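You operate a simulated robot arm through the tools that you are given. There is no shell and no other tool. Be economical: measure what you need, move in short steps, check, and stop when the job is done.

You are at the controls of a simulated robot arm. One attempt, no reset.

## Task
Clean the yellow dripper in the sonic bath on short.
Fine: let the bath run to its end; rinse the dripper and put it back on its own spot.
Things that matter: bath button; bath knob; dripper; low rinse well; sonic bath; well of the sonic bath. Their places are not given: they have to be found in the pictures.

The check looks at the end state, three seconds after you hand in, the way a careful person would. Anything else that was tipped, shoved, dropped, spilled or broken makes it a failure.

## Robot
A 5-joint arm with a two-finger parallel gripper, fixed in place. Base frame: the origin is at the foot of the arm, x ahead of it, y to its left, z up; the work surface is at about z = 0. Readings come in mm, rad, newtons and seconds.
With the tool pointing down near the work surface it reaches from about 260 to 600 mm from the base axis. Its first joint turns from -1.152 to 1.152 rad. The tool tilts only in the upright plane through the base axis and itself; it spins freely about its own axis. Payload 1.57 kg.
The tool frame sits at the grasp point between the pads (the TCP): z along the fingers, y along the line on which they close. The tips reach 30 mm beyond it. The gripper opens to 80 mm. The fingers are 17 mm wide and 12 mm thick; the gripper's body (40 by 82 mm) begins 80 mm behind the TCP.
Orientation is that of the tool frame in the base frame, as a unit quaternion [w, x, y, z]. With the fingers straight down and closing along the base's y, the tool's x points along the base's -x, its y along +y and its z along -z.

## Interface
- The arm moves only by the tool send_rows. Its argument "increments" is one flat list of numbers, 7 for each row, row after row: the shift along the base's x, y, z in mm, then the turn, a rotation vector about the base's x, y, z in degrees, then the gripper command, from -1 (shut) to 1 (fully open), values between in proportion. In form: [tx, ty, tz, wx, wy, wz, hand, tx, ty, tz, wx, wy, wz, hand, ...]. A call has 1 to 12 rows; each row is the pose to reach, as a shift and turn from the pose commanded when the call began. Rows are played at 5 a second. More than 50 mm and 0.15 rad between two rows, or a gripper value outside its range, and nothing of the call is played. A pose out of reach is approached as far as the arm can. The call stops where the force on the tool passes 40 N (or 10 N more than at its start, if that is more) or the arm is blocked; 0.2 s more then pass. The fingers move at their own pace (about 153 mm/s each) and stop on an object; they squeeze with about 24 N. The grip force told is the motor's: it shows also when the fingers shut on nothing. Time passes only in rows, and 0.2 s behind the last, so rows that repeat a pose let the fingers close. It gives the time, the measured TCP pose, the force on the tool (base axes), the opening and the grip force at its end, in the units of the frame above (readings bear some noise), with the torque about the TCP (base axes, N m) and any sound that the robot's microphone picked up.
- Cameras (640 x 400 px; columns grow to the right, rows downward): "scene" is fixed at [52.8, 405.2, 534.8]; the picture's right is [-0.59, -0.81, 0.00], its down [-0.37, 0.27, -0.89] and it looks along [0.72, -0.52, -0.45] (base axes); focal length 293 px, centre (320, 200). "wrist" rides on the gripper at [72, -7, -122] in the tool frame; the picture's right is [0.09, 1.00, 0.00], its down [-0.84, 0.08, -0.54] and it looks along [-0.54, 0.05, 0.84] (tool axes); focal length 238 px, centre (320, 200).
- capture(camera): a new picture of that camera. It takes no simulated time.
- probe_pixels(camera, pixels): there is no depth. For up to 12 entries [column, row, z] of the newest picture of that camera ("zoom" is the newest enlarged one), the place [x, y] in the base frame at which the ray of that pixel passes the height z, good to about 3 mm. It takes no simulated time.
- enlarge(camera, box): a new picture of the part [left, top, right, bottom] of that camera's present view, enlarged. It takes no simulated time.
- hand_in(): hands the job in; it is judged then, once.

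Keep the steps short. Do not move on a guess: measure, check each grasp and each placing, and mend mistakes. In all there are 80 turns and 38 pictures (those below and enlarged ones count). Leave the gripper open and the arm clear of the work at the hand-in unless told otherwise, and finish with a single line.

The tools are called after "Emit:" by a JSON object that holds its "api" and its "payload". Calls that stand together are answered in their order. send_rows: Moves the arm, as the interface text tells. Its arguments: {"type":"object","properties":{"increments":{"type":"array","items":{"type":"number"}}},"required":["increments"]} The other tools are called the same way: capture (camera) takes a picture; probe_pixels (camera, pixels) gives the place at which the rays of pixels pass given heights; enlarge (camera, box) takes an enlarged picture of a part of a camera's view; hand_in () hands the job in.

At the start:

```text
t: 0.0
eef_pos: [373.8, 158.3, 398.3]
tcp_rot: [0.0, 0.0, 1.0, -0.001]
ft_force: [-1.0, -0.5, 0.6]
wrist_torque: [-0.03, 0.01, -0.01]
gripper_width: 79.5
gripper_force: 0.1
```

scene: 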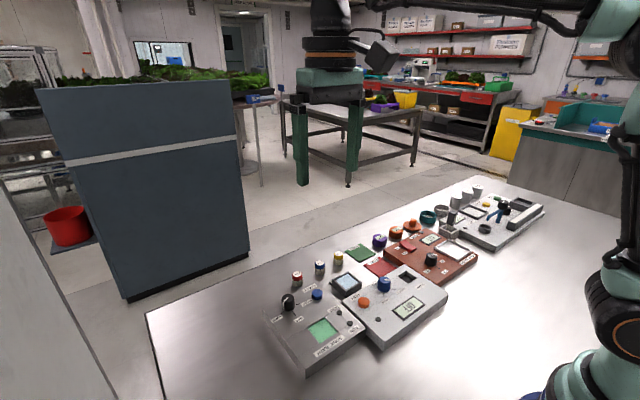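
wrist: 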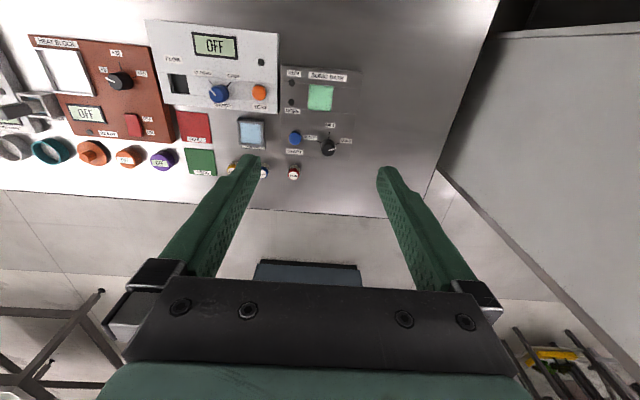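

I see several instruments on the table. I enlarge the scene on the left devices and on the right devices to find the sonic bath and dripper.

Emit:
{"api": "enlarge", "payload": {"camera": "scene", "box": [250, 230, 450, 380]}}

Emit:
{"api": "enlarge", "payload": {"camera": "scene", "box": [370, 170, 560, 290]}}

Emit:
{"api": "enlarge", "payload": {"camera": "wrist", "box": [140, 10, 400, 190]}}

```text
2.67 times, centred on (350, 305) of scene
```

zoom: 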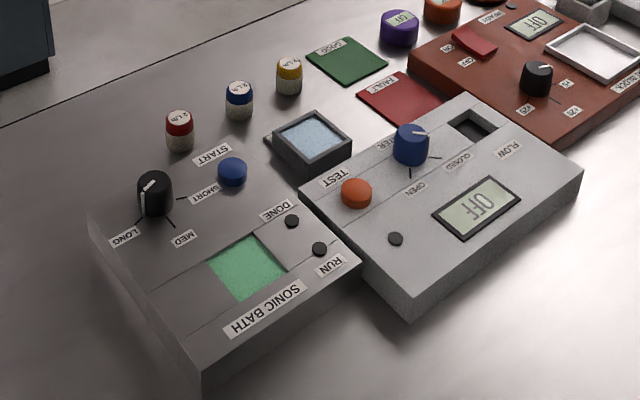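

```text
3.33 times, centred on (465, 230) of scene
```

zoom: 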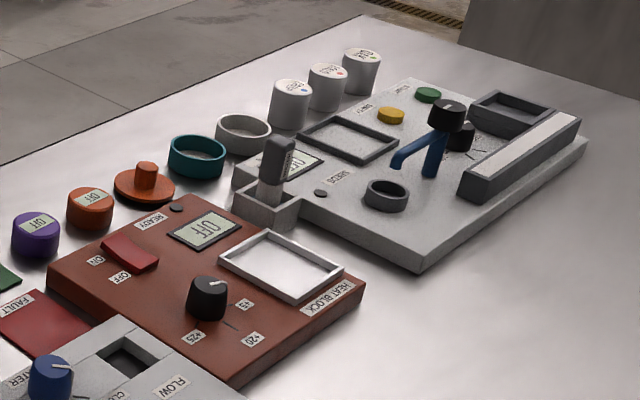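

```text
2.22 times, centred on (270, 100) of wrist
```

zoom: 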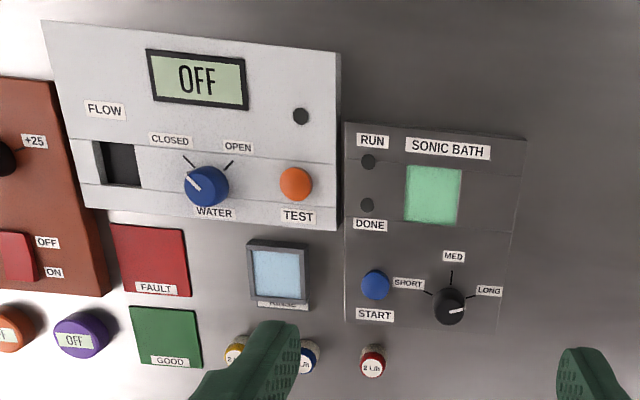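

The three vial-shaped "2 L/h" items are drippers (red, blue, yellow); the sonic bath is the grey unit with the green well, black knob (now LONG) and blue START button; the blue "RINSE" tray is the low rinse well. I probe both views at several heights to triangulate.

Emit:
{"api": "probe_pixels", "payload": {"camera": "zoom", "pixels": [[371, 357, 30], [371, 357, 0], [450, 300, 50], [450, 300, 20], [375, 283, 40], [375, 283, 10], [432, 195, 40], [432, 195, 10], [277, 273, 20], [277, 273, 0], [239, 345, 30], [239, 345, 0]]}}

Emit:
{"api": "probe_pixels", "payload": {"camera": "scene", "pixels": [[297.4, 274.1, 30], [297.4, 274.1, 0], [288.2, 297.5, 50], [288.2, 297.5, 20], [317, 292, 40], [317, 292, 10], [322.2, 330.4, 40], [322.2, 330.4, 10], [347, 282, 20], [347, 282, 0], [338.4, 253.5, 30], [338.4, 253.5, 0]]}}

```text
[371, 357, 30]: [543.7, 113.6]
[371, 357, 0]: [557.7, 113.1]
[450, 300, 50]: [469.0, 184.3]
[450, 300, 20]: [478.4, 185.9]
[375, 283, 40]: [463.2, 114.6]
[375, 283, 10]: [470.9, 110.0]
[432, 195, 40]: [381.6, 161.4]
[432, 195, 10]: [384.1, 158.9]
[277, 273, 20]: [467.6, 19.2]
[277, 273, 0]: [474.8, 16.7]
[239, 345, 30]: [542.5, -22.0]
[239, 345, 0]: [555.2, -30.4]
```

```text
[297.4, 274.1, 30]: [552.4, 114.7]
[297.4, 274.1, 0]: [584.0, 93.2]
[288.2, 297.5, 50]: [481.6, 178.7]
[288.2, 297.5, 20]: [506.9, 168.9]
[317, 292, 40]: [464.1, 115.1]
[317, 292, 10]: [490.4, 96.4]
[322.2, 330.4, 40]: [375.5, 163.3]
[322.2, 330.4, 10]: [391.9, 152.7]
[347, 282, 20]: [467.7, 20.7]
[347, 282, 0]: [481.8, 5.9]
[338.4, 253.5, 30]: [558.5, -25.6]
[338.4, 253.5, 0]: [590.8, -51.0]
```

Triangulated: button top ≈ (463,115,40), knob top ≈ (466,183,68), well ≈ (380,160,~25), rinse ≈ (467,20,~20), yellow dripper ≈ (540,-20). I move lower for a better wrist view of all these, fingers staying well above everything.

Emit:
{"api": "send_rows", "payload": {"increments": [5, -12, -40, 0, 0, 0, 1, 10, -24, -80, 0, 0, 0, 1, 15, -36, -120, 0, 0, 0, 1, 20, -48, -160, 0, 0, 0, 1, 26, -58, -178, 0, 0, 0, 1, 26, -58, -178, 0, 0, 0, 1]}}

Emit:
{"api": "capture", "payload": {"camera": "wrist"}}

```text
t: 1.4
eef_pos: [399.6, 98.9, 219.8]
tcp_rot: [0.001, 0.0, 1.0, 0.0]
ft_force: [0.4, 0.1, 0.0]
wrist_torque: [-0.01, -0.01, -0.02]
gripper_width: 80.1
gripper_force: 0.1
```

```text
32 pictures are left
```

wrist: 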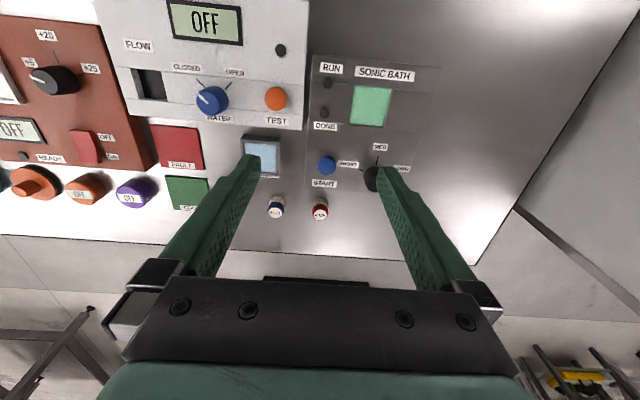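

The knob is behind the right finger. I shift left to y≈183 and a bit lower so the knob is between the fingers.

Emit:
{"api": "send_rows", "payload": {"increments": [0, 42, -20, 0, 0, 0, 1, 0, 84, -40, 0, 0, 0, 1, 0, 84, -40, 0, 0, 0, 1]}}

Emit:
{"api": "enlarge", "payload": {"camera": "wrist", "box": [200, 60, 420, 240]}}

Emit:
{"api": "capture", "payload": {"camera": "scene"}}

```text
t: 2.2
eef_pos: [398.9, 184.2, 179.9]
tcp_rot: [0.001, 0.0, 1.0, 0.0]
ft_force: [-0.8, 0.1, -1.0]
wrist_torque: [0.01, 0.0, -0.02]
gripper_width: 80.0
gripper_force: 0.1
```

```text
2.22 times, centred on (310, 150) of wrist
```

zoom: 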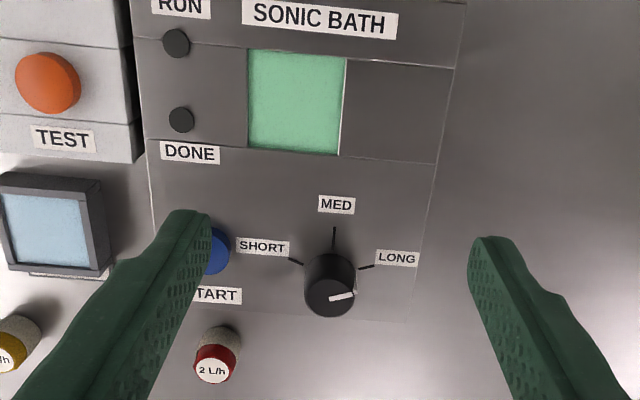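

```text
30 pictures are left
```

scene: 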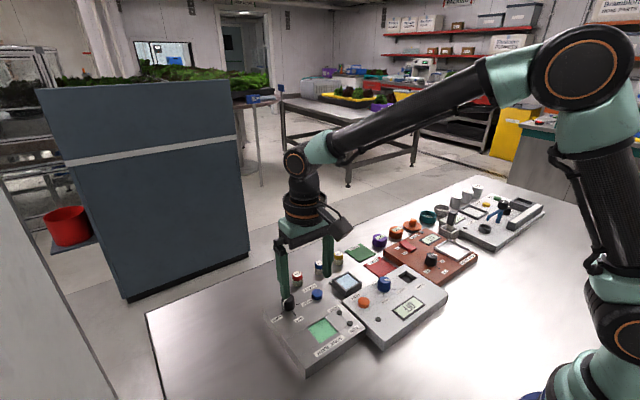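

I probe knob top, well edges, ticks in this nearer view.

Emit:
{"api": "probe_pixels", "payload": {"camera": "zoom", "pixels": [[330, 290, 70], [330, 290, 60], [330, 290, 50], [334, 228, 30], [334, 228, 40], [290, 260, 30], [373, 266, 30], [249, 50, 30], [345, 58, 30], [339, 156, 30], [249, 146, 30], [212, 368, 40]]}}

Emit:
{"api": "enlarge", "payload": {"camera": "scene", "box": [260, 255, 380, 375]}}

```text
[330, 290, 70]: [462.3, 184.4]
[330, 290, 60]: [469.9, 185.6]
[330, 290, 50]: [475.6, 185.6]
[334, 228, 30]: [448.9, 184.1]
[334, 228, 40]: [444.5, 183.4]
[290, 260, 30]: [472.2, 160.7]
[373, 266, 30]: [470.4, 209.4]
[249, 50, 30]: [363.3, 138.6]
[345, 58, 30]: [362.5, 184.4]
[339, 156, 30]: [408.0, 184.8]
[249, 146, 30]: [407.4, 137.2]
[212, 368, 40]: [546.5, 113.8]
```

```text
3.33 times, centred on (320, 315) of scene
```

zoom: 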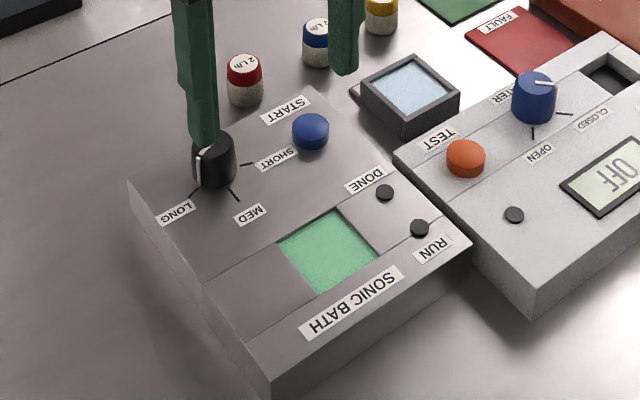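

Emit:
{"api": "probe_pixels", "payload": {"camera": "zoom", "pixels": [[238, 201, 30], [238, 201, 40], [253, 163, 30], [253, 163, 40], [214, 147, 70], [214, 147, 60], [277, 247, 30], [336, 210, 30], [378, 255, 30], [318, 293, 30], [310, 120, 45], [244, 62, 42]]}}

```text
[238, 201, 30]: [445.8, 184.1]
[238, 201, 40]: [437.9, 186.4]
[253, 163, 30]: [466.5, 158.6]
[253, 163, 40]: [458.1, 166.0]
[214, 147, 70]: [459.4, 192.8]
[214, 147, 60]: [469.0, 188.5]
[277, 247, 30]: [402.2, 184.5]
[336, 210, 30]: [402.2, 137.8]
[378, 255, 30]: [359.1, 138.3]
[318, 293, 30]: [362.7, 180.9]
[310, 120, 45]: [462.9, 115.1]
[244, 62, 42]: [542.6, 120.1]
```

Emit:
{"api": "probe_pixels", "payload": {"camera": "zoom", "pixels": [[217, 173, 28], [215, 177, 28], [214, 189, 28], [214, 145, 62], [214, 145, 58], [192, 145, 60], [236, 145, 60], [311, 145, 28], [128, 180, 28], [470, 243, 28], [408, 90, 20], [408, 90, 25]]}}

Emit:
{"api": "enlarge", "payload": {"camera": "wrist", "box": [270, 150, 370, 210]}}

```text
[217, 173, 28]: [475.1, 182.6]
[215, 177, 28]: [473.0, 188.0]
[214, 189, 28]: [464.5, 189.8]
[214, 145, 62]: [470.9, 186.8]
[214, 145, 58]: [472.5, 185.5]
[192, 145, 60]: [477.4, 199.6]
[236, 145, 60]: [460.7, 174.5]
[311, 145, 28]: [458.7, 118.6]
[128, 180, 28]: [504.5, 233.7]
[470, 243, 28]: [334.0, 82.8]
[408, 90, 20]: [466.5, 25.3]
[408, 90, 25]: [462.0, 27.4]
```

```text
6.40 times, centred on (320, 180) of wrist
```

zoom: 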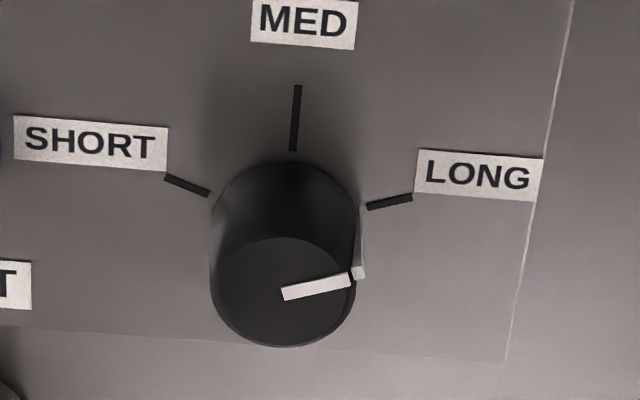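

Emit:
{"api": "probe_pixels", "payload": {"camera": "zoom", "pixels": [[165, 178, 28], [208, 194, 28], [297, 86, 28], [292, 150, 28], [367, 208, 28], [412, 197, 28], [283, 295, 60], [350, 280, 60], [282, 292, 60], [210, 290, 60], [355, 290, 60], [282, 346, 60]]}}

```text
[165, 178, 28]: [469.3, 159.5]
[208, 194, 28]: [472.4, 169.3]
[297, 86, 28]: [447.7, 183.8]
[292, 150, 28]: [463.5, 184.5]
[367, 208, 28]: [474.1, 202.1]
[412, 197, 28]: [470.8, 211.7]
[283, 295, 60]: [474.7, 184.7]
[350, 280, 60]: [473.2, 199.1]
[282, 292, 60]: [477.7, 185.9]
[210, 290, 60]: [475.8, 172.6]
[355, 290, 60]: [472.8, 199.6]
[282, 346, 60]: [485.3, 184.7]
```

Knob axis ≈ (474,185), top ≈ z 60, diameter ≈ 27 mm, pointer at LONG (~70° one side), SHORT ~140° counter-clockwise. I move above the knob while spinning -70° so the pads close across the pointer.

Emit:
{"api": "send_rows", "payload": {"increments": [10, 0, 0, 0, 0, -7, 0.6, 20, 0, 0, 0, 0, -14, 0.6, 30, 0, 0, 0, 0, -21, 0.6, 40, 0, 0, 0, 0, -28, 0.6, 50, 0, 0, 0, 0, -35, 0.6, 60, 0, 0, 0, 0, -42, 0.6, 70, 1, 0, 0, 0, -49, 0.6, 75, 1, 0, 0, 0, -56, 0.6, 75, 1, -20, 0, 0, -63, 0.6, 75, 1, -40, 0, 0, -70, 0.6, 75, 1, -60, 0, 0, -70, 0.6, 75, 1, -60, 0, 0, -70, 0.6]}}

Emit:
{"api": "enlarge", "payload": {"camera": "scene", "box": [240, 230, 360, 330]}}

Emit:
{"api": "capture", "payload": {"camera": "wrist"}}

```text
t: 4.8
eef_pos: [474.6, 185.1, 119.8]
tcp_rot: [0.0, 0.573, 0.819, 0.001]
ft_force: [0.6, -0.3, 0.6]
wrist_torque: [-0.01, -0.03, 0.02]
gripper_width: 63.7
gripper_force: 0.0
```

```text
4.00 times, centred on (300, 280) of scene
```

zoom: 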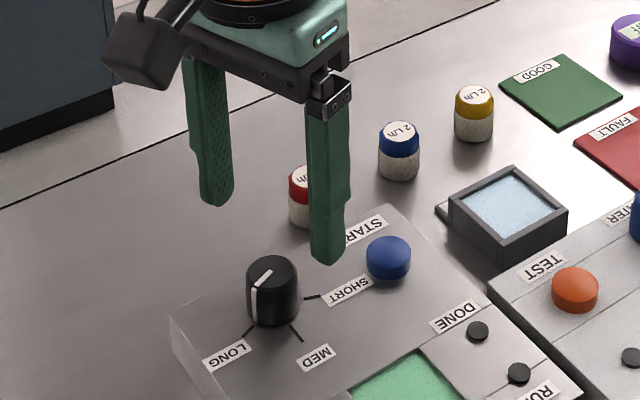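

```text
26 pictures are left
```

wrist: 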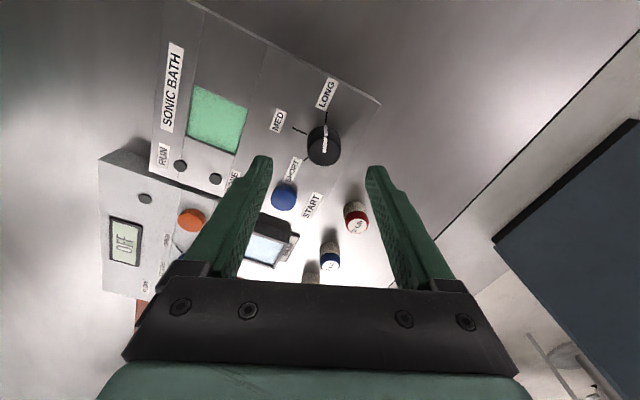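

The pads straddle the pointer direction well. Descend to TCP z≈72 (tips 42), watch force, then close.

Emit:
{"api": "send_rows", "payload": {"increments": [0, 0, -20, 0, 0, 0, 0.6, 0, 0, -40, 0, 0, 0, 0.6, 0, 0, -49, 0, 0, 0, 0.6, 0, 0, -49, 0, 0, 0, 0.6]}}

Emit:
{"api": "enlarge", "payload": {"camera": "scene", "box": [240, 230, 360, 330]}}

```text
t: 5.8
eef_pos: [474.1, 185.3, 71.2]
tcp_rot: [0.001, 0.573, 0.819, 0.0]
ft_force: [-0.4, -0.3, 0.2]
wrist_torque: [0.0, 0.0, -0.03]
gripper_width: 64.2
gripper_force: 0.1
```

```text
4.00 times, centred on (300, 280) of scene
```

zoom: 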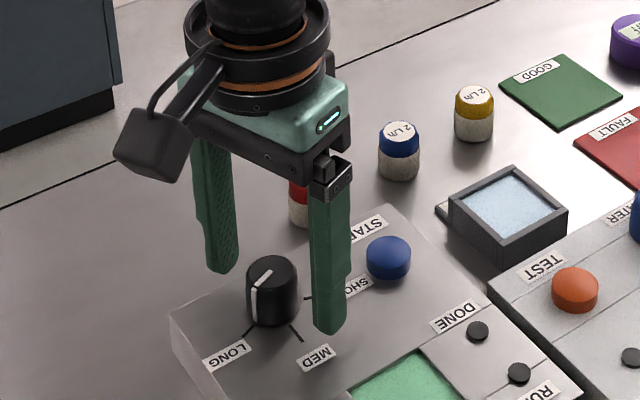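

The fingers straddle the knob. Close gently.

Emit:
{"api": "send_rows", "payload": {"increments": [0, 0, 0, 0, 0, 0, -0.2, 0, 0, 0, 0, 0, 0, -0.6, 0, 0, 0, 0, 0, 0, -0.6]}}

```text
t: 6.6
eef_pos: [478.2, 185.5, 71.4]
tcp_rot: [0.002, 0.574, 0.819, 0.004]
ft_force: [22.2, 8.0, -7.5]
wrist_torque: [0.19, -0.45, 0.04]
gripper_width: 28.7
gripper_force: 38.5
```

The knob pulled the hand +4 mm in x (force 22 N), so the axis is near x≈479. I shift the commanded pose to relieve the force.

Emit:
{"api": "send_rows", "payload": {"increments": [3, 0.7, 0, 0, 0, 0, -0.6, 5, 1.2, 0, 0, 0, 0, -0.6, 5, 1.2, 0, 0, 0, 0, -0.6]}}

```text
t: 7.4
eef_pos: [478.3, 186.7, 71.2]
tcp_rot: [-0.001, 0.573, 0.82, -0.002]
ft_force: [-17.5, 2.8, 32.9]
wrist_torque: [0.01, 0.6, -0.03]
gripper_width: 28.5
gripper_force: 38.9
```

Overcorrected, with side load. I open, recentre at about x=478, y=185.5 and regrip.

Emit:
{"api": "send_rows", "payload": {"increments": [0, 0, 0, 0, 0, 0, -0.1, -1.5, -0.7, 0, 0, 0, 0, -0.1, -1.5, -0.7, 0, 0, 0, 0, -0.1, -1.5, -0.7, 0, 0, 0, 0, -0.5, -1.5, -0.7, 0, 0, 0, 0, -0.5]}}

```text
t: 8.6
eef_pos: [477.4, 187.5, 70.9]
tcp_rot: [0.0, 0.574, 0.819, 0.0]
ft_force: [2.0, -0.1, -5.0]
wrist_torque: [-0.02, -0.1, 0.02]
gripper_width: 28.7
gripper_force: 38.5
```

Now nearly force-free. Turn the knob counter-clockwise, first 80°.

Emit:
{"api": "send_rows", "payload": {"increments": [0, 0, 0, 0, 0, 8, -0.5, 0, 0, 0, 0, 0, 16, -0.5, 0, 0, 0, 0, 0, 24, -0.5, 0, 0, 0, 0, 0, 32, -0.5, 0, 0, 0, 0, 0, 40, -0.5, 0, 0, 0, 0, 0, 48, -0.5, 0, 0, 0, 0, 0, 56, -0.5, 0, 0, 0, 0, 0, 64, -0.5, 0, 0, 0, 0, 0, 72, -0.5, 0, 0, 0, 0, 0, 80, -0.5]}}

Emit:
{"api": "enlarge", "payload": {"camera": "scene", "box": [240, 230, 360, 330]}}

```text
t: 10.8
eef_pos: [477.5, 185.4, 70.0]
tcp_rot: [-0.001, -0.088, 0.996, -0.001]
ft_force: [-3.3, -17.0, 1.0]
wrist_torque: [-0.47, 0.13, -0.01]
gripper_width: 28.6
gripper_force: 38.4
```

```text
4.00 times, centred on (300, 280) of scene
```

zoom: 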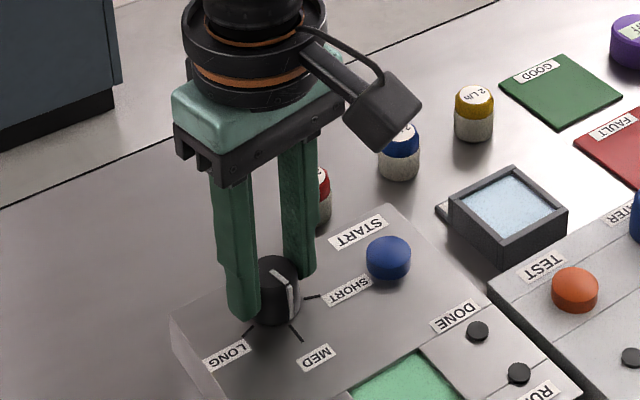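

The knob turns along (pointer slightly past MED). Side load -17 N in y, so I shift y by -2 and continue 60°.

Emit:
{"api": "send_rows", "payload": {"increments": [0, -1, 0, 0, 0, 7.5, -0.5, 0, -2, 0, 0, 0, 15, -0.5, 0, -2, 0, 0, 0, 22.5, -0.5, 0, -2, 0, 0, 0, 30, -0.5, 0, -2, 0, 0, 0, 37.5, -0.5, 0, -2, 0, 0, 0, 45, -0.5, 0, -2, 0, 0, 0, 52.5, -0.5, 0, -2, 0, 0, 0, 60, -0.5, 0, -2, 0, 0, 0, 60, -0.5]}}

Emit:
{"api": "enlarge", "payload": {"camera": "scene", "box": [240, 230, 360, 330]}}

```text
t: 12.8
eef_pos: [478.6, 184.5, 70.4]
tcp_rot: [0.0, -0.575, 0.818, 0.0]
ft_force: [-1.7, 4.2, -6.9]
wrist_torque: [0.06, 0.14, -0.26]
gripper_width: 28.3
gripper_force: 38.6
```

```text
4.00 times, centred on (300, 280) of scene
```

zoom: 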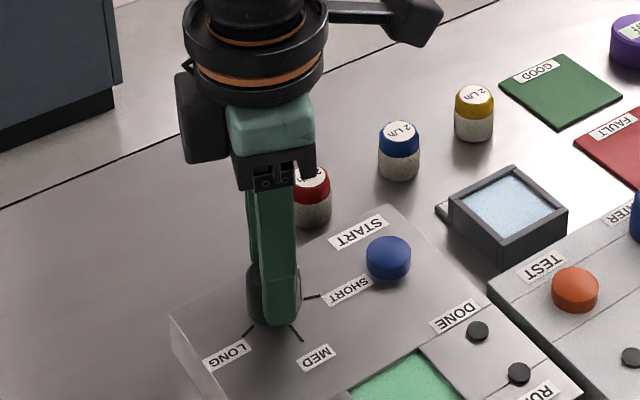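

Torque -0.26 suggests the end stop at SHORT. I open to 64 mm and lift straight up, then look.

Emit:
{"api": "send_rows", "payload": {"increments": [0, 0, 0, 0, 0, 0, 0.3, 0, 0, 0, 0, 0, 0, 0.3, 0, 0, 25, 0, 0, 0, 0.3, 0, 0, 60, 0, 0, 0, 0.3, 0, 0, 90, 0, 0, 0, 0.3, 0, 0, 90, 0, 0, 0, 0.3]}}

Emit:
{"api": "enlarge", "payload": {"camera": "scene", "box": [240, 230, 360, 330]}}

```text
t: 14.2
eef_pos: [478.2, 183.2, 160.1]
tcp_rot: [0.0, -0.574, 0.819, 0.0]
ft_force: [0.5, -0.6, -0.5]
wrist_torque: [-0.01, -0.01, -0.01]
gripper_width: 51.9
gripper_force: 0.1
```

```text
4.00 times, centred on (300, 280) of scene
```

zoom: 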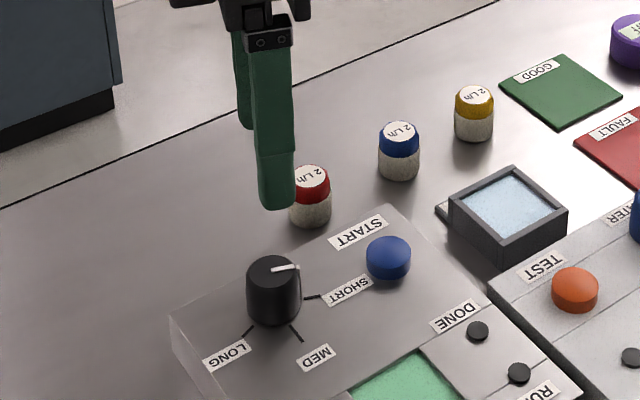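

Pointer is now at SHORT. Next I measure the yellow dripper and rinse tray in this zoom.

Emit:
{"api": "probe_pixels", "payload": {"camera": "zoom", "pixels": [[473, 143, 0], [454, 130, 0], [494, 130, 0], [474, 97, 40], [474, 97, 45], [474, 97, 35], [454, 97, 40], [494, 97, 40], [449, 200, 25], [515, 166, 25], [567, 210, 25], [500, 255, 25]]}}

Emit:
{"api": "capture", "payload": {"camera": "wrist"}}

```text
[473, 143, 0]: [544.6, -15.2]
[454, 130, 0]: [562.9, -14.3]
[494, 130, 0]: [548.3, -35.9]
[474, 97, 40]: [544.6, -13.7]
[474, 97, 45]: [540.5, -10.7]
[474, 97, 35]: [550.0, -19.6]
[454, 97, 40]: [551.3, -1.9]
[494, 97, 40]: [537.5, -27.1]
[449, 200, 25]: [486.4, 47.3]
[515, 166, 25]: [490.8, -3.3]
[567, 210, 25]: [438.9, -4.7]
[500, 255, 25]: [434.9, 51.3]
```

```text
21 pictures are left
```

wrist: 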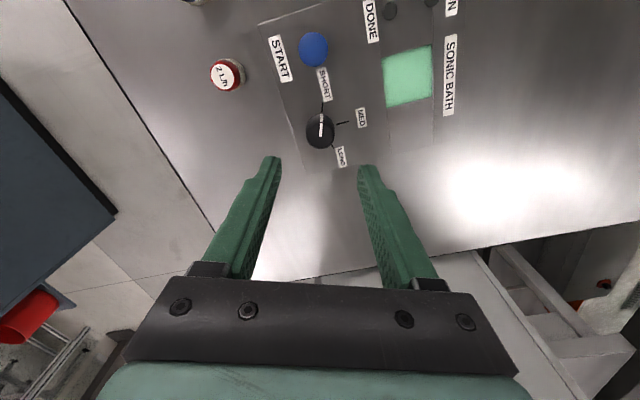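

Pointer lies on the SHORT tick. Now I move over toward the yellow dripper (≈(550,-22)), spinning back to 0, standing off at x≈455 for a wrist look.

Emit:
{"api": "send_rows", "payload": {"increments": [-3, -20, 5, 0, 0, -7, 0.3, -6, -40, 10, 0, 0, -14, 0.3, -9, -60, 10, 0, 0, -21, 0.3, -12, -80, 10, 0, 0, -28, 0.3, -15, -100, 10, 0, 0, -35, 0.3, -18, -120, 10, 0, 0, -42, 0.3, -21, -140, 10, 0, 0, -49, 0.3, -23, -160, 10, 0, 0, -56, 0.3, -23, -180, 10, 0, 0, -63, 0.3, -23, -205, 10, 0, 0, -70, 0.3, -23, -205, 10, 0, 0, -70, 0.3]}}

Emit:
{"api": "enlarge", "payload": {"camera": "wrist", "box": [200, 40, 440, 200]}}

```text
t: 16.6
eef_pos: [454.1, -22.1, 171.7]
tcp_rot: [0.0, 0.001, 1.0, 0.0]
ft_force: [0.5, -0.3, -0.3]
wrist_torque: [-0.02, -0.03, 0.01]
gripper_width: 52.3
gripper_force: 0.0
```

```text
2.50 times, centred on (320, 120) of wrist
```

zoom: 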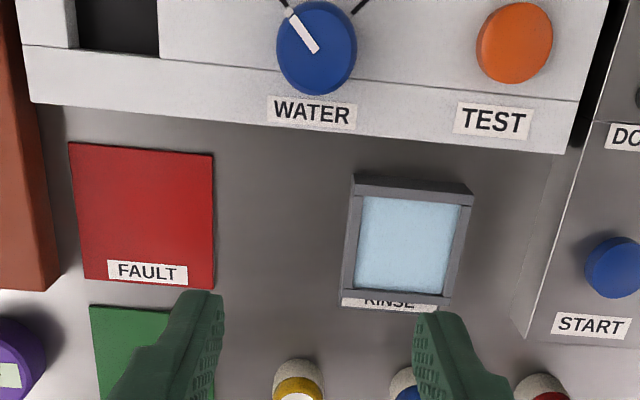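

Emit:
{"api": "probe_pixels", "payload": {"camera": "zoom", "pixels": [[362, 196, 20], [462, 205, 20], [448, 293, 20], [354, 290, 20], [355, 185, 20], [473, 195, 20], [453, 300, 20], [342, 300, 20]]}}

Emit:
{"api": "enlarge", "payload": {"camera": "wrist", "box": [260, 150, 380, 230]}}

```text
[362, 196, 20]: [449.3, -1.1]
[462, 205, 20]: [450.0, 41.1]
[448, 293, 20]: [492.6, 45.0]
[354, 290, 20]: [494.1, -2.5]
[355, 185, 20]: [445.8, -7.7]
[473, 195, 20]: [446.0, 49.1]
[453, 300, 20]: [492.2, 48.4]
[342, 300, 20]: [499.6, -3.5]
```

```text
5.00 times, centred on (320, 190) of wrist
```

zoom: 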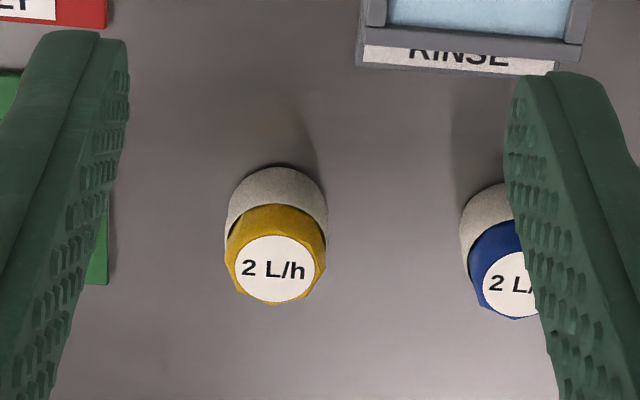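

Emit:
{"api": "probe_pixels", "payload": {"camera": "zoom", "pixels": [[274, 269, 40], [274, 269, 35], [274, 269, 30], [277, 168, 0], [228, 215, 0], [328, 215, 0], [226, 250, 35], [326, 250, 35], [274, 305, 35], [277, 205, 20], [272, 305, 30]]}}

```text
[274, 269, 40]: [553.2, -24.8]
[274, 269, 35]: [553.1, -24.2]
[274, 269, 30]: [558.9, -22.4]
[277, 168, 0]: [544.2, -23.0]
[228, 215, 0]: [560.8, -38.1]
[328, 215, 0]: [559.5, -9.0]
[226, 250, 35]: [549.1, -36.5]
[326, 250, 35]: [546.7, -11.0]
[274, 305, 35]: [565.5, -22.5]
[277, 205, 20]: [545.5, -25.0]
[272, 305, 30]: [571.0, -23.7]
```

Dripper ≈ (555,-23.5), height ≈ 35, diameter ≈ 27. I grip it high (tips at z≈19) so the fingers stay above the well rims. Move over it and descend partially.

Emit:
{"api": "send_rows", "payload": {"increments": [30, 0, -10, 0, 0, 0, 0.3, 65, -1, -30, 0, 0, 0, 0.3, 100, -1, -50, 0, 0, 0, 0.3, 100, -1, -85, 0, 0, 0, 0.3, 100, -1, -85, 0, 0, 0, 0.3]}}

Emit:
{"api": "enlarge", "payload": {"camera": "scene", "box": [280, 210, 400, 290]}}

Emit:
{"api": "enlarge", "payload": {"camera": "wrist", "box": [220, 110, 420, 240]}}

```text
t: 17.8
eef_pos: [555.5, -22.3, 84.3]
tcp_rot: [0.0, 0.0, 1.0, 0.001]
ft_force: [1.1, -1.1, 0.2]
wrist_torque: [0.01, -0.01, -0.02]
gripper_width: 52.3
gripper_force: 0.0
```

```text
5.00 times, centred on (340, 250) of scene
```

zoom: 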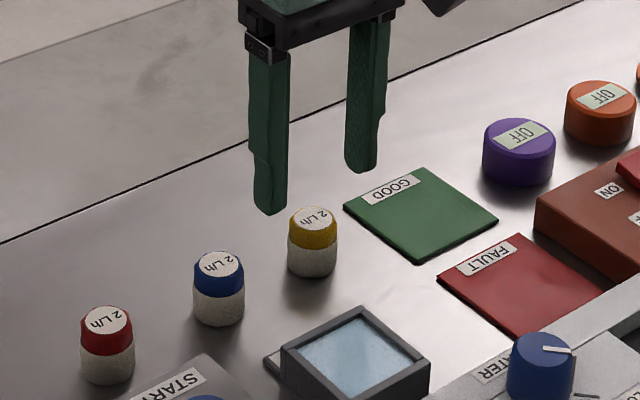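

```text
3.08 times, centred on (320, 175) of wrist
```

zoom: 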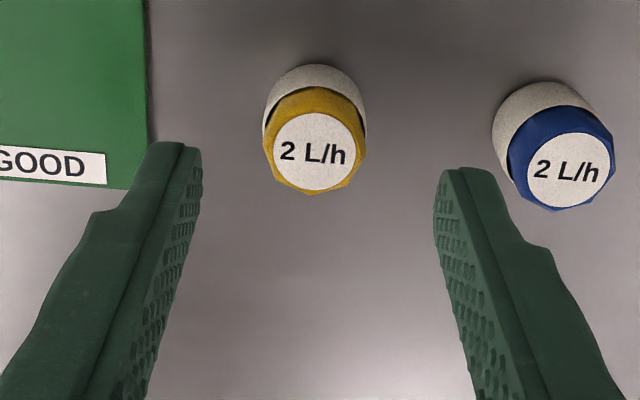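

Emit:
{"api": "probe_pixels", "payload": {"camera": "zoom", "pixels": [[313, 150, 35], [313, 150, 38], [264, 125, 30], [366, 125, 30], [318, 65, 0], [318, 155, 54], [318, 180, 54]]}}

```text
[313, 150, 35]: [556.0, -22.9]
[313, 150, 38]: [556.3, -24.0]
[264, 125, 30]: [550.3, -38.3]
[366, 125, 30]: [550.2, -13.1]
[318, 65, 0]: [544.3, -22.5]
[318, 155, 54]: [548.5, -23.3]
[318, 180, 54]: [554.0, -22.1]
```

Dripper centred at ≈(556,-24). Descend to z≈49, then close.

Emit:
{"api": "send_rows", "payload": {"increments": [0.5, -1.2, -18, 0, 0, 0, 0.3, 0.5, -1.2, -36, 0, 0, 0, 0.3, 0.5, -1.2, -36, 0, 0, 0, 0.0, 0.5, -1.2, -36, 0, 0, 0, -0.5, 0.5, -1.2, -36, 0, 0, 0, -0.5]}}

Emit:
{"api": "enlarge", "payload": {"camera": "scene", "box": [280, 210, 400, 290]}}

```text
t: 19.0
eef_pos: [554.9, -22.6, 48.8]
tcp_rot: [0.0, 0.0, 1.0, 0.0]
ft_force: [-0.7, -1.1, -0.3]
wrist_torque: [-0.01, 0.0, 0.04]
gripper_width: 24.9
gripper_force: 23.9
```

```text
5.00 times, centred on (340, 250) of scene
```

zoom: 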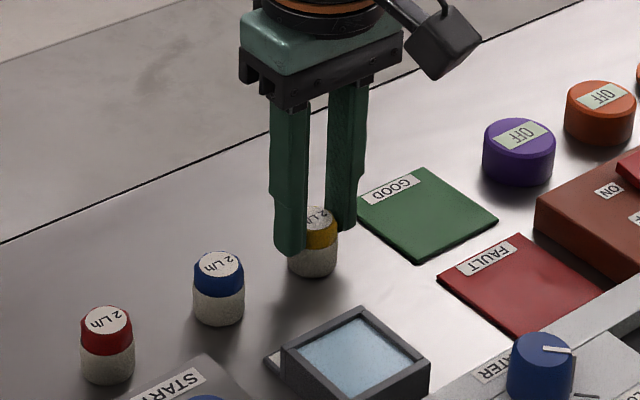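

Grasped (25 mm wide). Lift to z≈130 and carry over the bath well (≈(385,161)).

Emit:
{"api": "send_rows", "payload": {"increments": [0, 0, 40, 0, 0, 0, -0.5, 0, 0, 80, 0, 0, 0, -0.5, -30, 30, 80, 0, 0, 0, -0.5, -60, 62, 80, 0, 0, 0, -0.5, -90, 95, 80, 0, 0, 0, -0.5, -120, 127, 80, 0, 0, 0, -0.5, -150, 160, 80, 0, 0, 0, -0.5, -171, 184, 80, 0, 0, 0, -0.5, -171, 184, 50, 0, 0, 0, -0.5, -171, 184, 50, 0, 0, 0, -0.5]}}

Emit:
{"api": "enlarge", "payload": {"camera": "scene", "box": [250, 250, 390, 370]}}

Emit:
{"api": "capture", "payload": {"camera": "wrist"}}

```text
t: 21.2
eef_pos: [384.2, 160.8, 98.6]
tcp_rot: [0.0, 0.0, 1.0, 0.0]
ft_force: [-0.7, -0.2, 0.3]
wrist_torque: [-0.02, -0.01, 0.01]
gripper_width: 25.0
gripper_force: 23.5
```

```text
3.33 times, centred on (320, 310) of scene
```

zoom: 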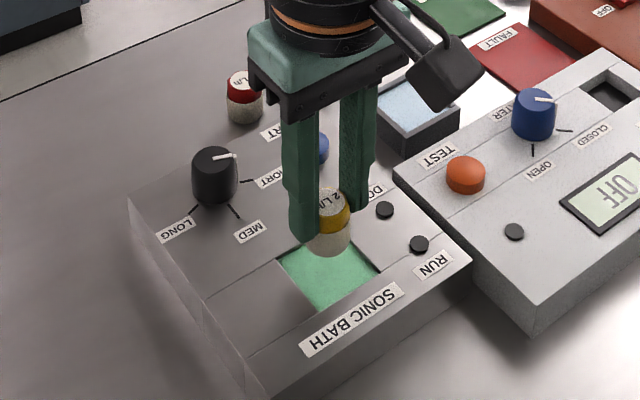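

```text
14 pictures are left
```

wrist: 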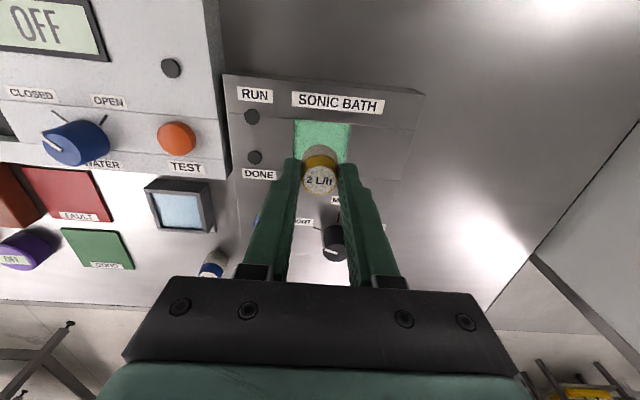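

The dripper is over the well centre. Lower to TCP z≈64 (bottom ≈ z 14, tips still above rim) and read the force.

Emit:
{"api": "send_rows", "payload": {"increments": [0.5, 0, -12, 0, 0, 0, -0.5, 0.5, 0, -20, 0, 0, 0, -0.5, 0.5, 0, -28, 0, 0, 0, -0.5, 0.5, 0, -34, 0, 0, 0, -0.5, 0.5, 0, -34, 0, 0, 0, -0.5]}}

Emit:
{"api": "enlarge", "payload": {"camera": "scene", "box": [270, 280, 370, 360]}}

```text
t: 22.4
eef_pos: [385.2, 161.3, 66.0]
tcp_rot: [0.0, 0.001, 1.0, 0.0]
ft_force: [-0.9, 0.6, 4.1]
wrist_torque: [0.1, 0.05, 0.04]
gripper_width: 24.9
gripper_force: 23.7
```

```text
5.00 times, centred on (320, 320) of scene
```

zoom: 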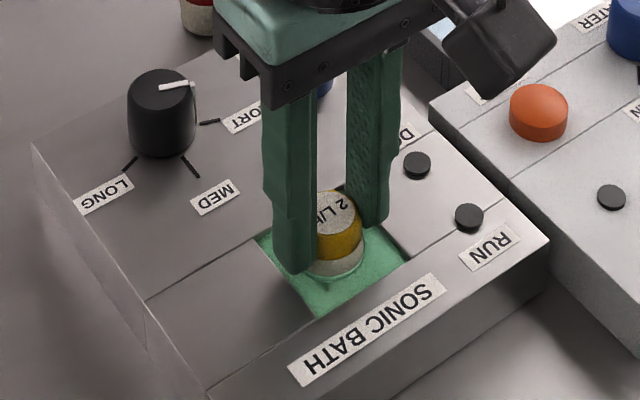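

Light contact (4 N): it stands on the well floor at TCP z≈66. Open a little and lift away.

Emit:
{"api": "send_rows", "payload": {"increments": [0, 0, 0, 0, 0, 0, 0.0, 0, 0, 0, 0, 0, 0, 0.0, 0, 0, 30, 0, 0, 0, 0.0, 0, 0, 64, 0, 0, 0, 0.0, 0, 0, 64, 0, 0, 0, 0.0]}}

Emit:
{"api": "enlarge", "payload": {"camera": "scene", "box": [270, 280, 370, 360]}}

```text
t: 23.6
eef_pos: [385.3, 160.8, 130.5]
tcp_rot: [0.0, 0.0, 1.0, 0.0]
ft_force: [0.5, 0.1, 1.0]
wrist_torque: [0.01, -0.02, -0.01]
gripper_width: 40.1
gripper_force: 0.1
```

```text
5.00 times, centred on (320, 320) of scene
```

zoom: 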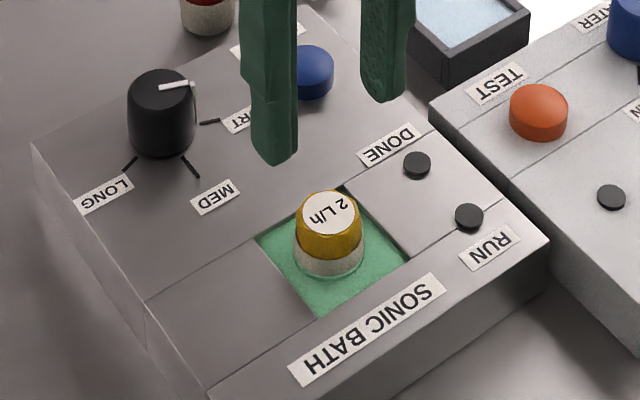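

It stands upright in the well. Now shut the gripper and go above the START button (≈(464,115), top ≈ z 40), stopping with tips 20 mm above.

Emit:
{"api": "send_rows", "payload": {"increments": [30, -15, 0, 0, 0, 0, -1, 60, -30, 0, 0, 0, 0, -1, 79, -45.6, 0, 0, 0, 0, -1, 79, -45.6, -40, 0, 0, 0, -1, 79, -45.6, -40, 0, 0, 0, -1]}}

Emit:
{"api": "enlarge", "payload": {"camera": "scene", "box": [270, 260, 370, 340]}}

Emit:
{"api": "enlarge", "payload": {"camera": "wrist", "box": [240, 80, 400, 200]}}

```text
t: 24.8
eef_pos: [464.3, 113.5, 89.9]
tcp_rot: [0.0, 0.001, 1.0, 0.0]
ft_force: [-0.1, -0.3, 0.6]
wrist_torque: [-0.06, 0.01, 0.01]
gripper_width: 0.0
gripper_force: 21.0
```

```text
5.00 times, centred on (320, 300) of scene
```

zoom: 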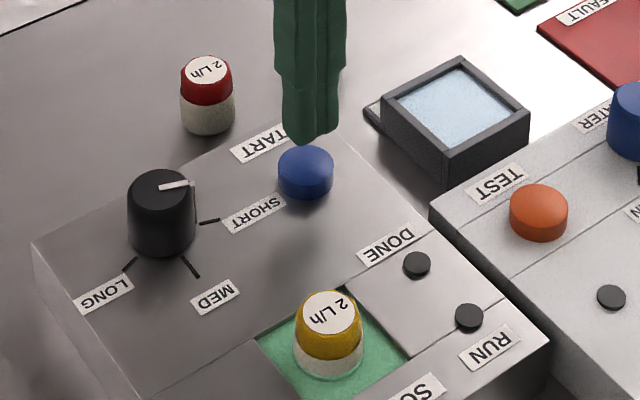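

```text
3.33 times, centred on (320, 140) of wrist
```

zoom: 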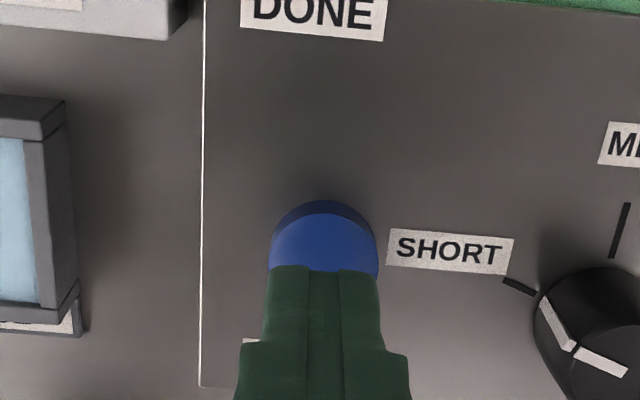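

Tips are over the button. Press down in small steps; the run-light will show.

Emit:
{"api": "send_rows", "payload": {"increments": [0, 0.5, -12, 0, 0, 0, -1, 0, 0.5, -18, 0, 0, 0, -1, 0, 0.5, -20, 0, 0, 0, -1, 0, 0.5, -22, 0, 0, 0, -1, 0, 0.5, -24, 0, 0, 0, -1]}}

```text
t: 26.0
eef_pos: [463.1, 115.8, 65.8]
tcp_rot: [0.001, 0.0, 1.0, 0.0]
ft_force: [0.1, -1.5, 3.1]
wrist_torque: [-0.07, 0.02, 0.02]
gripper_width: 0.2
gripper_force: 20.4
heard: click
```

A click was heard. Lift off and look at the RUN light.

Emit:
{"api": "send_rows", "payload": {"increments": [0, 0, 20, 0, 0, 0, -1, 0, 0, 50, 0, 0, 0, -1, 0, 0, 64, 0, 0, 0, -0.2, 0, 0, 64, 0, 0, 0, 0]}}

Emit:
{"api": "enlarge", "payload": {"camera": "scene", "box": [270, 260, 370, 340]}}

```text
t: 27.0
eef_pos: [464.1, 116.4, 129.2]
tcp_rot: [0.0, 0.0, 1.0, -0.001]
ft_force: [0.3, 0.0, -0.8]
wrist_torque: [0.0, 0.01, -0.02]
gripper_width: 39.8
gripper_force: 0.1
```

```text
5.00 times, centred on (320, 300) of scene
```

zoom: 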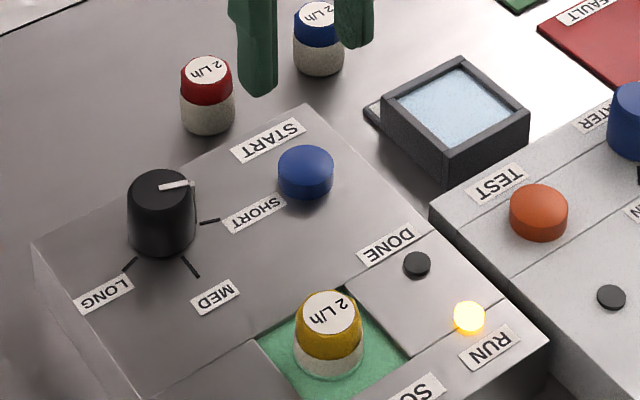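

RUN is lit. I return above the well at a safe height while waiting.

Emit:
{"api": "send_rows", "payload": {"increments": [-26, 15, 0, 0, 0, 0, 0, -53, 30, 0, 0, 0, 0, 0, -79, 45.1, 0, 0, 0, 0, 0, -79, 45.1, 0, 0, 0, 0, 0, -79, 45.1, 0, 0, 0, 0, 0, -79, 45.1, 0, 0, 0, 0, 0, -79, 45.1, 0, 0, 0, 0, 0, -79, 45.1, 0, 0, 0, 0, 0, -79, 45.1, 0, 0, 0, 0, 0, -79, 45.1, 0, 0, 0, 0, 0, -79, 45.1, 0, 0, 0, 0, 0, -79, 45.1, 0, 0, 0, 0, 0]}}

Emit:
{"api": "send_rows", "payload": {"increments": [0, 0, 0, 0, 0, 0, 0, 0, 0, 0, 0, 0, 0, 0, 0, 0, 0, 0, 0, 0, 0, 0, 0, 0, 0, 0, 0, 0, 0, 0, 0, 0, 0, 0, 0, 0, 0, 0, 0, 0, 0, 0, 0, 0, 0, 0, 0, 0, 0, 0, 0, 0, 0, 0, 0, 0, 0, 0, 0, 0, 0, 0, 0, 0, 0, 0, 0, 0, 0, 0, 0, 0, 0, 0, 0, 0, 0, 0, 0, 0, 0, 0, 0, 0]}}

Emit:
{"api": "send_rows", "payload": {"increments": [0, 0, 0, 0, 0, 0, 0, 0, 0, 0, 0, 0, 0, 0, 0, 0, 0, 0, 0, 0, 0, 0, 0, 0, 0, 0, 0, 0, 0, 0, 0, 0, 0, 0, 0, 0, 0, 0, 0, 0, 0, 0, 0, 0, 0, 0, 0, 0, 0, 0, 0, 0, 0, 0, 0, 0, 0, 0, 0, 0, 0, 0, 0, 0, 0, 0, 0, 0, 0, 0, 0, 0, 0, 0, 0, 0, 0, 0, 0, 0, 0, 0, 0, 0]}}

```text
t: 29.6
eef_pos: [385.0, 160.3, 130.0]
tcp_rot: [0.0, 0.001, 1.0, 0.0]
ft_force: [-0.2, -0.8, 0.5]
wrist_torque: [0.01, -0.01, 0.01]
gripper_width: 40.2
gripper_force: 0.1
```

```text
t: 32.2
eef_pos: [384.3, 160.9, 129.8]
tcp_rot: [0.0, -0.001, 1.0, 0.001]
ft_force: [-0.6, 0.2, -0.4]
wrist_torque: [-0.01, -0.01, 0.0]
gripper_width: 39.9
gripper_force: 0.1
```

```text
t: 34.8
eef_pos: [385.1, 159.8, 129.1]
tcp_rot: [-0.001, 0.0, 1.0, -0.001]
ft_force: [-0.5, -0.3, -0.5]
wrist_torque: [0.03, -0.03, 0.0]
gripper_width: 40.0
gripper_force: 0.0
```

No sound yet; I keep waiting, then look at the lights.

Emit:
{"api": "send_rows", "payload": {"increments": [0, 0, 0, 0, 0, 0, 0, 0, 0, 0, 0, 0, 0, 0, 0, 0, 0, 0, 0, 0, 0, 0, 0, 0, 0, 0, 0, 0, 0, 0, 0, 0, 0, 0, 0, 0, 0, 0, 0, 0, 0, 0, 0, 0, 0, 0, 0, 0, 0, 0, 0, 0, 0, 0, 0, 0, 0, 0, 0, 0, 0, 0, 0, 0, 0, 0, 0, 0, 0, 0, 0, 0, 0, 0, 0, 0, 0, 0, 0, 0, 0, 0, 0, 0]}}

Emit:
{"api": "send_rows", "payload": {"increments": [0, 0, 0, 0, 0, 0, 0, 0, 0, 0, 0, 0, 0, 0, 0, 0, 0, 0, 0, 0, 0, 0, 0, 0, 0, 0, 0, 0, 0, 0, 0, 0, 0, 0, 0, 0, 0, 0, 0, 0, 0, 0, 0, 0, 0, 0, 0, 0, 0, 0, 0, 0, 0, 0, 0, 0, 0, 0, 0, 0, 0, 0, 0, 0, 0, 0, 0, 0, 0, 0, 0, 0, 0, 0, 0, 0, 0, 0, 0, 0, 0, 0, 0, 0]}}

Emit:
{"api": "enlarge", "payload": {"camera": "scene", "box": [270, 270, 370, 350]}}

```text
t: 37.4
eef_pos: [384.9, 160.6, 129.9]
tcp_rot: [0.0, 0.0, 1.0, 0.0]
ft_force: [-0.5, 0.4, -0.1]
wrist_torque: [0.0, 0.01, 0.0]
gripper_width: 40.1
gripper_force: 0.2
```

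```text
t: 40.0
eef_pos: [384.5, 160.3, 129.8]
tcp_rot: [-0.001, 0.0, 1.0, 0.0]
ft_force: [-0.2, 0.0, 0.2]
wrist_torque: [0.01, 0.0, 0.0]
gripper_width: 40.0
gripper_force: 0.0
```

```text
5.00 times, centred on (320, 310) of scene
```

zoom: 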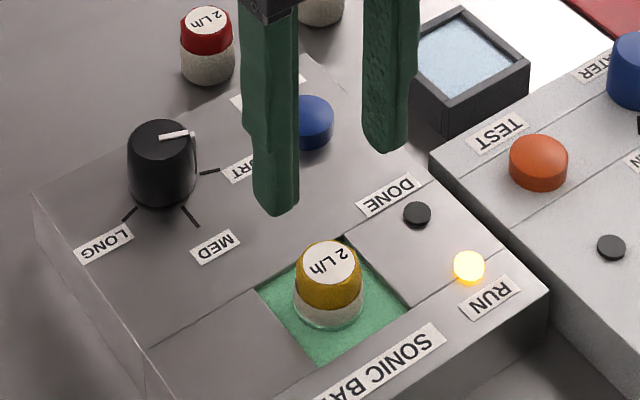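

Still running. I wait further, listening for an end sound.

Emit:
{"api": "send_rows", "payload": {"increments": [0, 0, 0, 0, 0, 0, 0, 0, 0, 0, 0, 0, 0, 0, 0, 0, 0, 0, 0, 0, 0, 0, 0, 0, 0, 0, 0, 0, 0, 0, 0, 0, 0, 0, 0, 0, 0, 0, 0, 0, 0, 0, 0, 0, 0, 0, 0, 0, 0, 0, 0, 0, 0, 0, 0, 0, 0, 0, 0, 0, 0, 0, 0, 0, 0, 0, 0, 0, 0, 0, 0, 0, 0, 0, 0, 0, 0, 0, 0, 0, 0, 0, 0, 0]}}

Emit:
{"api": "send_rows", "payload": {"increments": [0, 0, 0, 0, 0, 0, 0, 0, 0, 0, 0, 0, 0, 0, 0, 0, 0, 0, 0, 0, 0, 0, 0, 0, 0, 0, 0, 0, 0, 0, 0, 0, 0, 0, 0, 0, 0, 0, 0, 0, 0, 0, 0, 0, 0, 0, 0, 0, 0, 0, 0, 0, 0, 0, 0, 0, 0, 0, 0, 0, 0, 0, 0, 0, 0, 0, 0, 0, 0, 0, 0, 0, 0, 0, 0, 0, 0, 0, 0, 0, 0, 0, 0, 0]}}

Emit:
{"api": "send_rows", "payload": {"increments": [0, 0, 0, 0, 0, 0, 0, 0, 0, 0, 0, 0, 0, 0, 0, 0, 0, 0, 0, 0, 0, 0, 0, 0, 0, 0, 0, 0, 0, 0, 0, 0, 0, 0, 0, 0, 0, 0, 0, 0, 0, 0, 0, 0, 0, 0, 0, 0, 0, 0, 0, 0, 0, 0, 0, 0, 0, 0, 0, 0, 0, 0, 0, 0, 0, 0, 0, 0, 0, 0, 0, 0, 0, 0, 0, 0, 0, 0, 0, 0, 0, 0, 0, 0]}}

Emit:
{"api": "send_rows", "payload": {"increments": [0, 0, 0, 0, 0, 0, 0, 0, 0, 0, 0, 0, 0, 0, 0, 0, 0, 0, 0, 0, 0, 0, 0, 0, 0, 0, 0, 0, 0, 0, 0, 0, 0, 0, 0, 0, 0, 0, 0, 0, 0, 0, 0, 0, 0, 0, 0, 0, 0, 0, 0, 0, 0, 0, 0, 0, 0, 0, 0, 0, 0, 0, 0, 0, 0, 0, 0, 0, 0, 0, 0, 0, 0, 0, 0, 0, 0, 0, 0, 0, 0, 0, 0, 0]}}

```text
t: 42.6
eef_pos: [385.7, 160.6, 130.0]
tcp_rot: [0.0, 0.0, 1.0, 0.0]
ft_force: [-0.2, 0.0, 0.7]
wrist_torque: [0.04, 0.03, -0.02]
gripper_width: 40.0
gripper_force: 0.0
```

```text
t: 45.2
eef_pos: [384.8, 159.8, 129.2]
tcp_rot: [0.0, 0.0, 1.0, 0.0]
ft_force: [0.3, -0.3, -0.6]
wrist_torque: [0.02, 0.04, 0.02]
gripper_width: 40.2
gripper_force: 0.2
```

```text
t: 47.8
eef_pos: [386.6, 160.8, 130.6]
tcp_rot: [0.0, -0.001, 1.0, 0.0]
ft_force: [0.6, 0.4, 0.2]
wrist_torque: [-0.03, -0.03, 0.01]
gripper_width: 39.8
gripper_force: 0.2
```

```text
t: 50.4
eef_pos: [385.1, 161.0, 130.0]
tcp_rot: [0.0, 0.0, 1.0, 0.0]
ft_force: [0.2, 0.1, 1.3]
wrist_torque: [0.01, -0.03, 0.0]
gripper_width: 40.1
gripper_force: 0.1
```

Emit:
{"api": "enlarge", "payload": {"camera": "scene", "box": [270, 270, 370, 350]}}

```text
5.00 times, centred on (320, 310) of scene
```

zoom: 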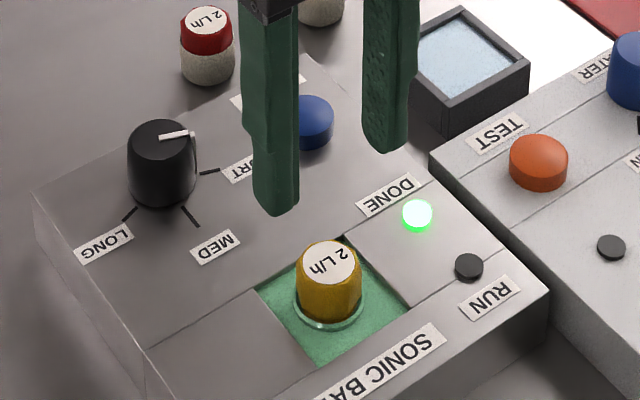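

DONE is lit, RUN is out, and the scale on the dripper is gone. Descend to the same release pose, close, check, lift.

Emit:
{"api": "send_rows", "payload": {"increments": [0, 0, -35, 0, 0, 0, 0, 0, 0, -63.5, 0, 0, 0, 0, 0, 0, -63.5, 0, 0, 0, 0, 0, 0, -63.5, 0, 0, 0, -0.5, 0, 0, -63.5, 0, 0, 0, -0.5, 0, 0, -63.5, 0, 0, 0, -0.5]}}

```text
t: 51.8
eef_pos: [384.9, 160.4, 65.9]
tcp_rot: [0.0, 0.0, 1.0, 0.0]
ft_force: [0.2, 0.4, 0.1]
wrist_torque: [-0.03, 0.02, 0.0]
gripper_width: 24.9
gripper_force: 24.1
```

Grasped. Lift and carry to above the rinse tray (≈(471,21)), then down to z≈95.

Emit:
{"api": "send_rows", "payload": {"increments": [0, 0, 30, 0, 0, 0, -0.5, 0, 0, 63, 0, 0, 0, -0.5, 22, -35, 63, 0, 0, 0, -0.5, 43, -70, 63, 0, 0, 0, -0.5, 65, -105, 63, 0, 0, 0, -0.5, 86, -140, 63, 0, 0, 0, -0.5, 86, -140, 63, 0, 0, 0, -0.5, 86, -140, 20, 0, 0, 0, -0.5, 86, -140, 20, 0, 0, 0, -0.5]}}

Emit:
{"api": "enlarge", "payload": {"camera": "scene", "box": [290, 220, 410, 310]}}

Emit:
{"api": "enlarge", "payload": {"camera": "wrist", "box": [240, 100, 400, 220]}}

```text
t: 53.8
eef_pos: [471.2, 21.2, 85.3]
tcp_rot: [0.0, 0.0, 1.0, 0.0]
ft_force: [0.3, 0.6, -0.4]
wrist_torque: [0.03, 0.01, 0.0]
gripper_width: 24.7
gripper_force: 23.9
```

```text
4.44 times, centred on (350, 265) of scene
```

zoom: 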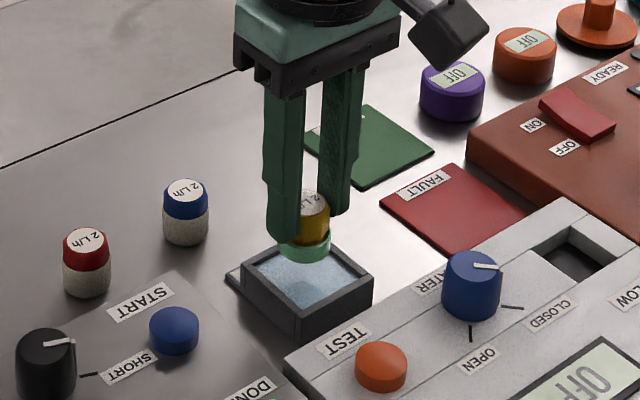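

```text
3.33 times, centred on (320, 160) of wrist
```

zoom: 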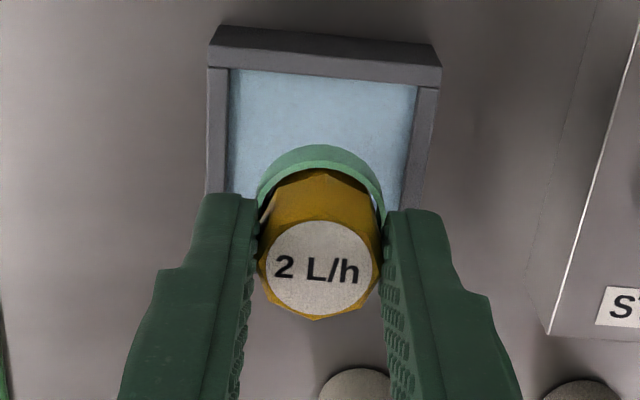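

The dripper bottom carries green bath liquid – to be rinsed off. I check the tray centring by probing.

Emit:
{"api": "probe_pixels", "payload": {"camera": "zoom", "pixels": [[208, 68, 17], [230, 70, 17], [416, 87, 17], [440, 66, 17], [208, 180, 17], [228, 180, 17], [404, 200, 17], [425, 190, 17]]}}

```text
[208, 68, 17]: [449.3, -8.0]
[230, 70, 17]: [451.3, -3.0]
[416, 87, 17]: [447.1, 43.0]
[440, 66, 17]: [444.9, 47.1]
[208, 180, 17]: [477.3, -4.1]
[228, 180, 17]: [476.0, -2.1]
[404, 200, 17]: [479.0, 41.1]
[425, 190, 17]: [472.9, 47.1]
```

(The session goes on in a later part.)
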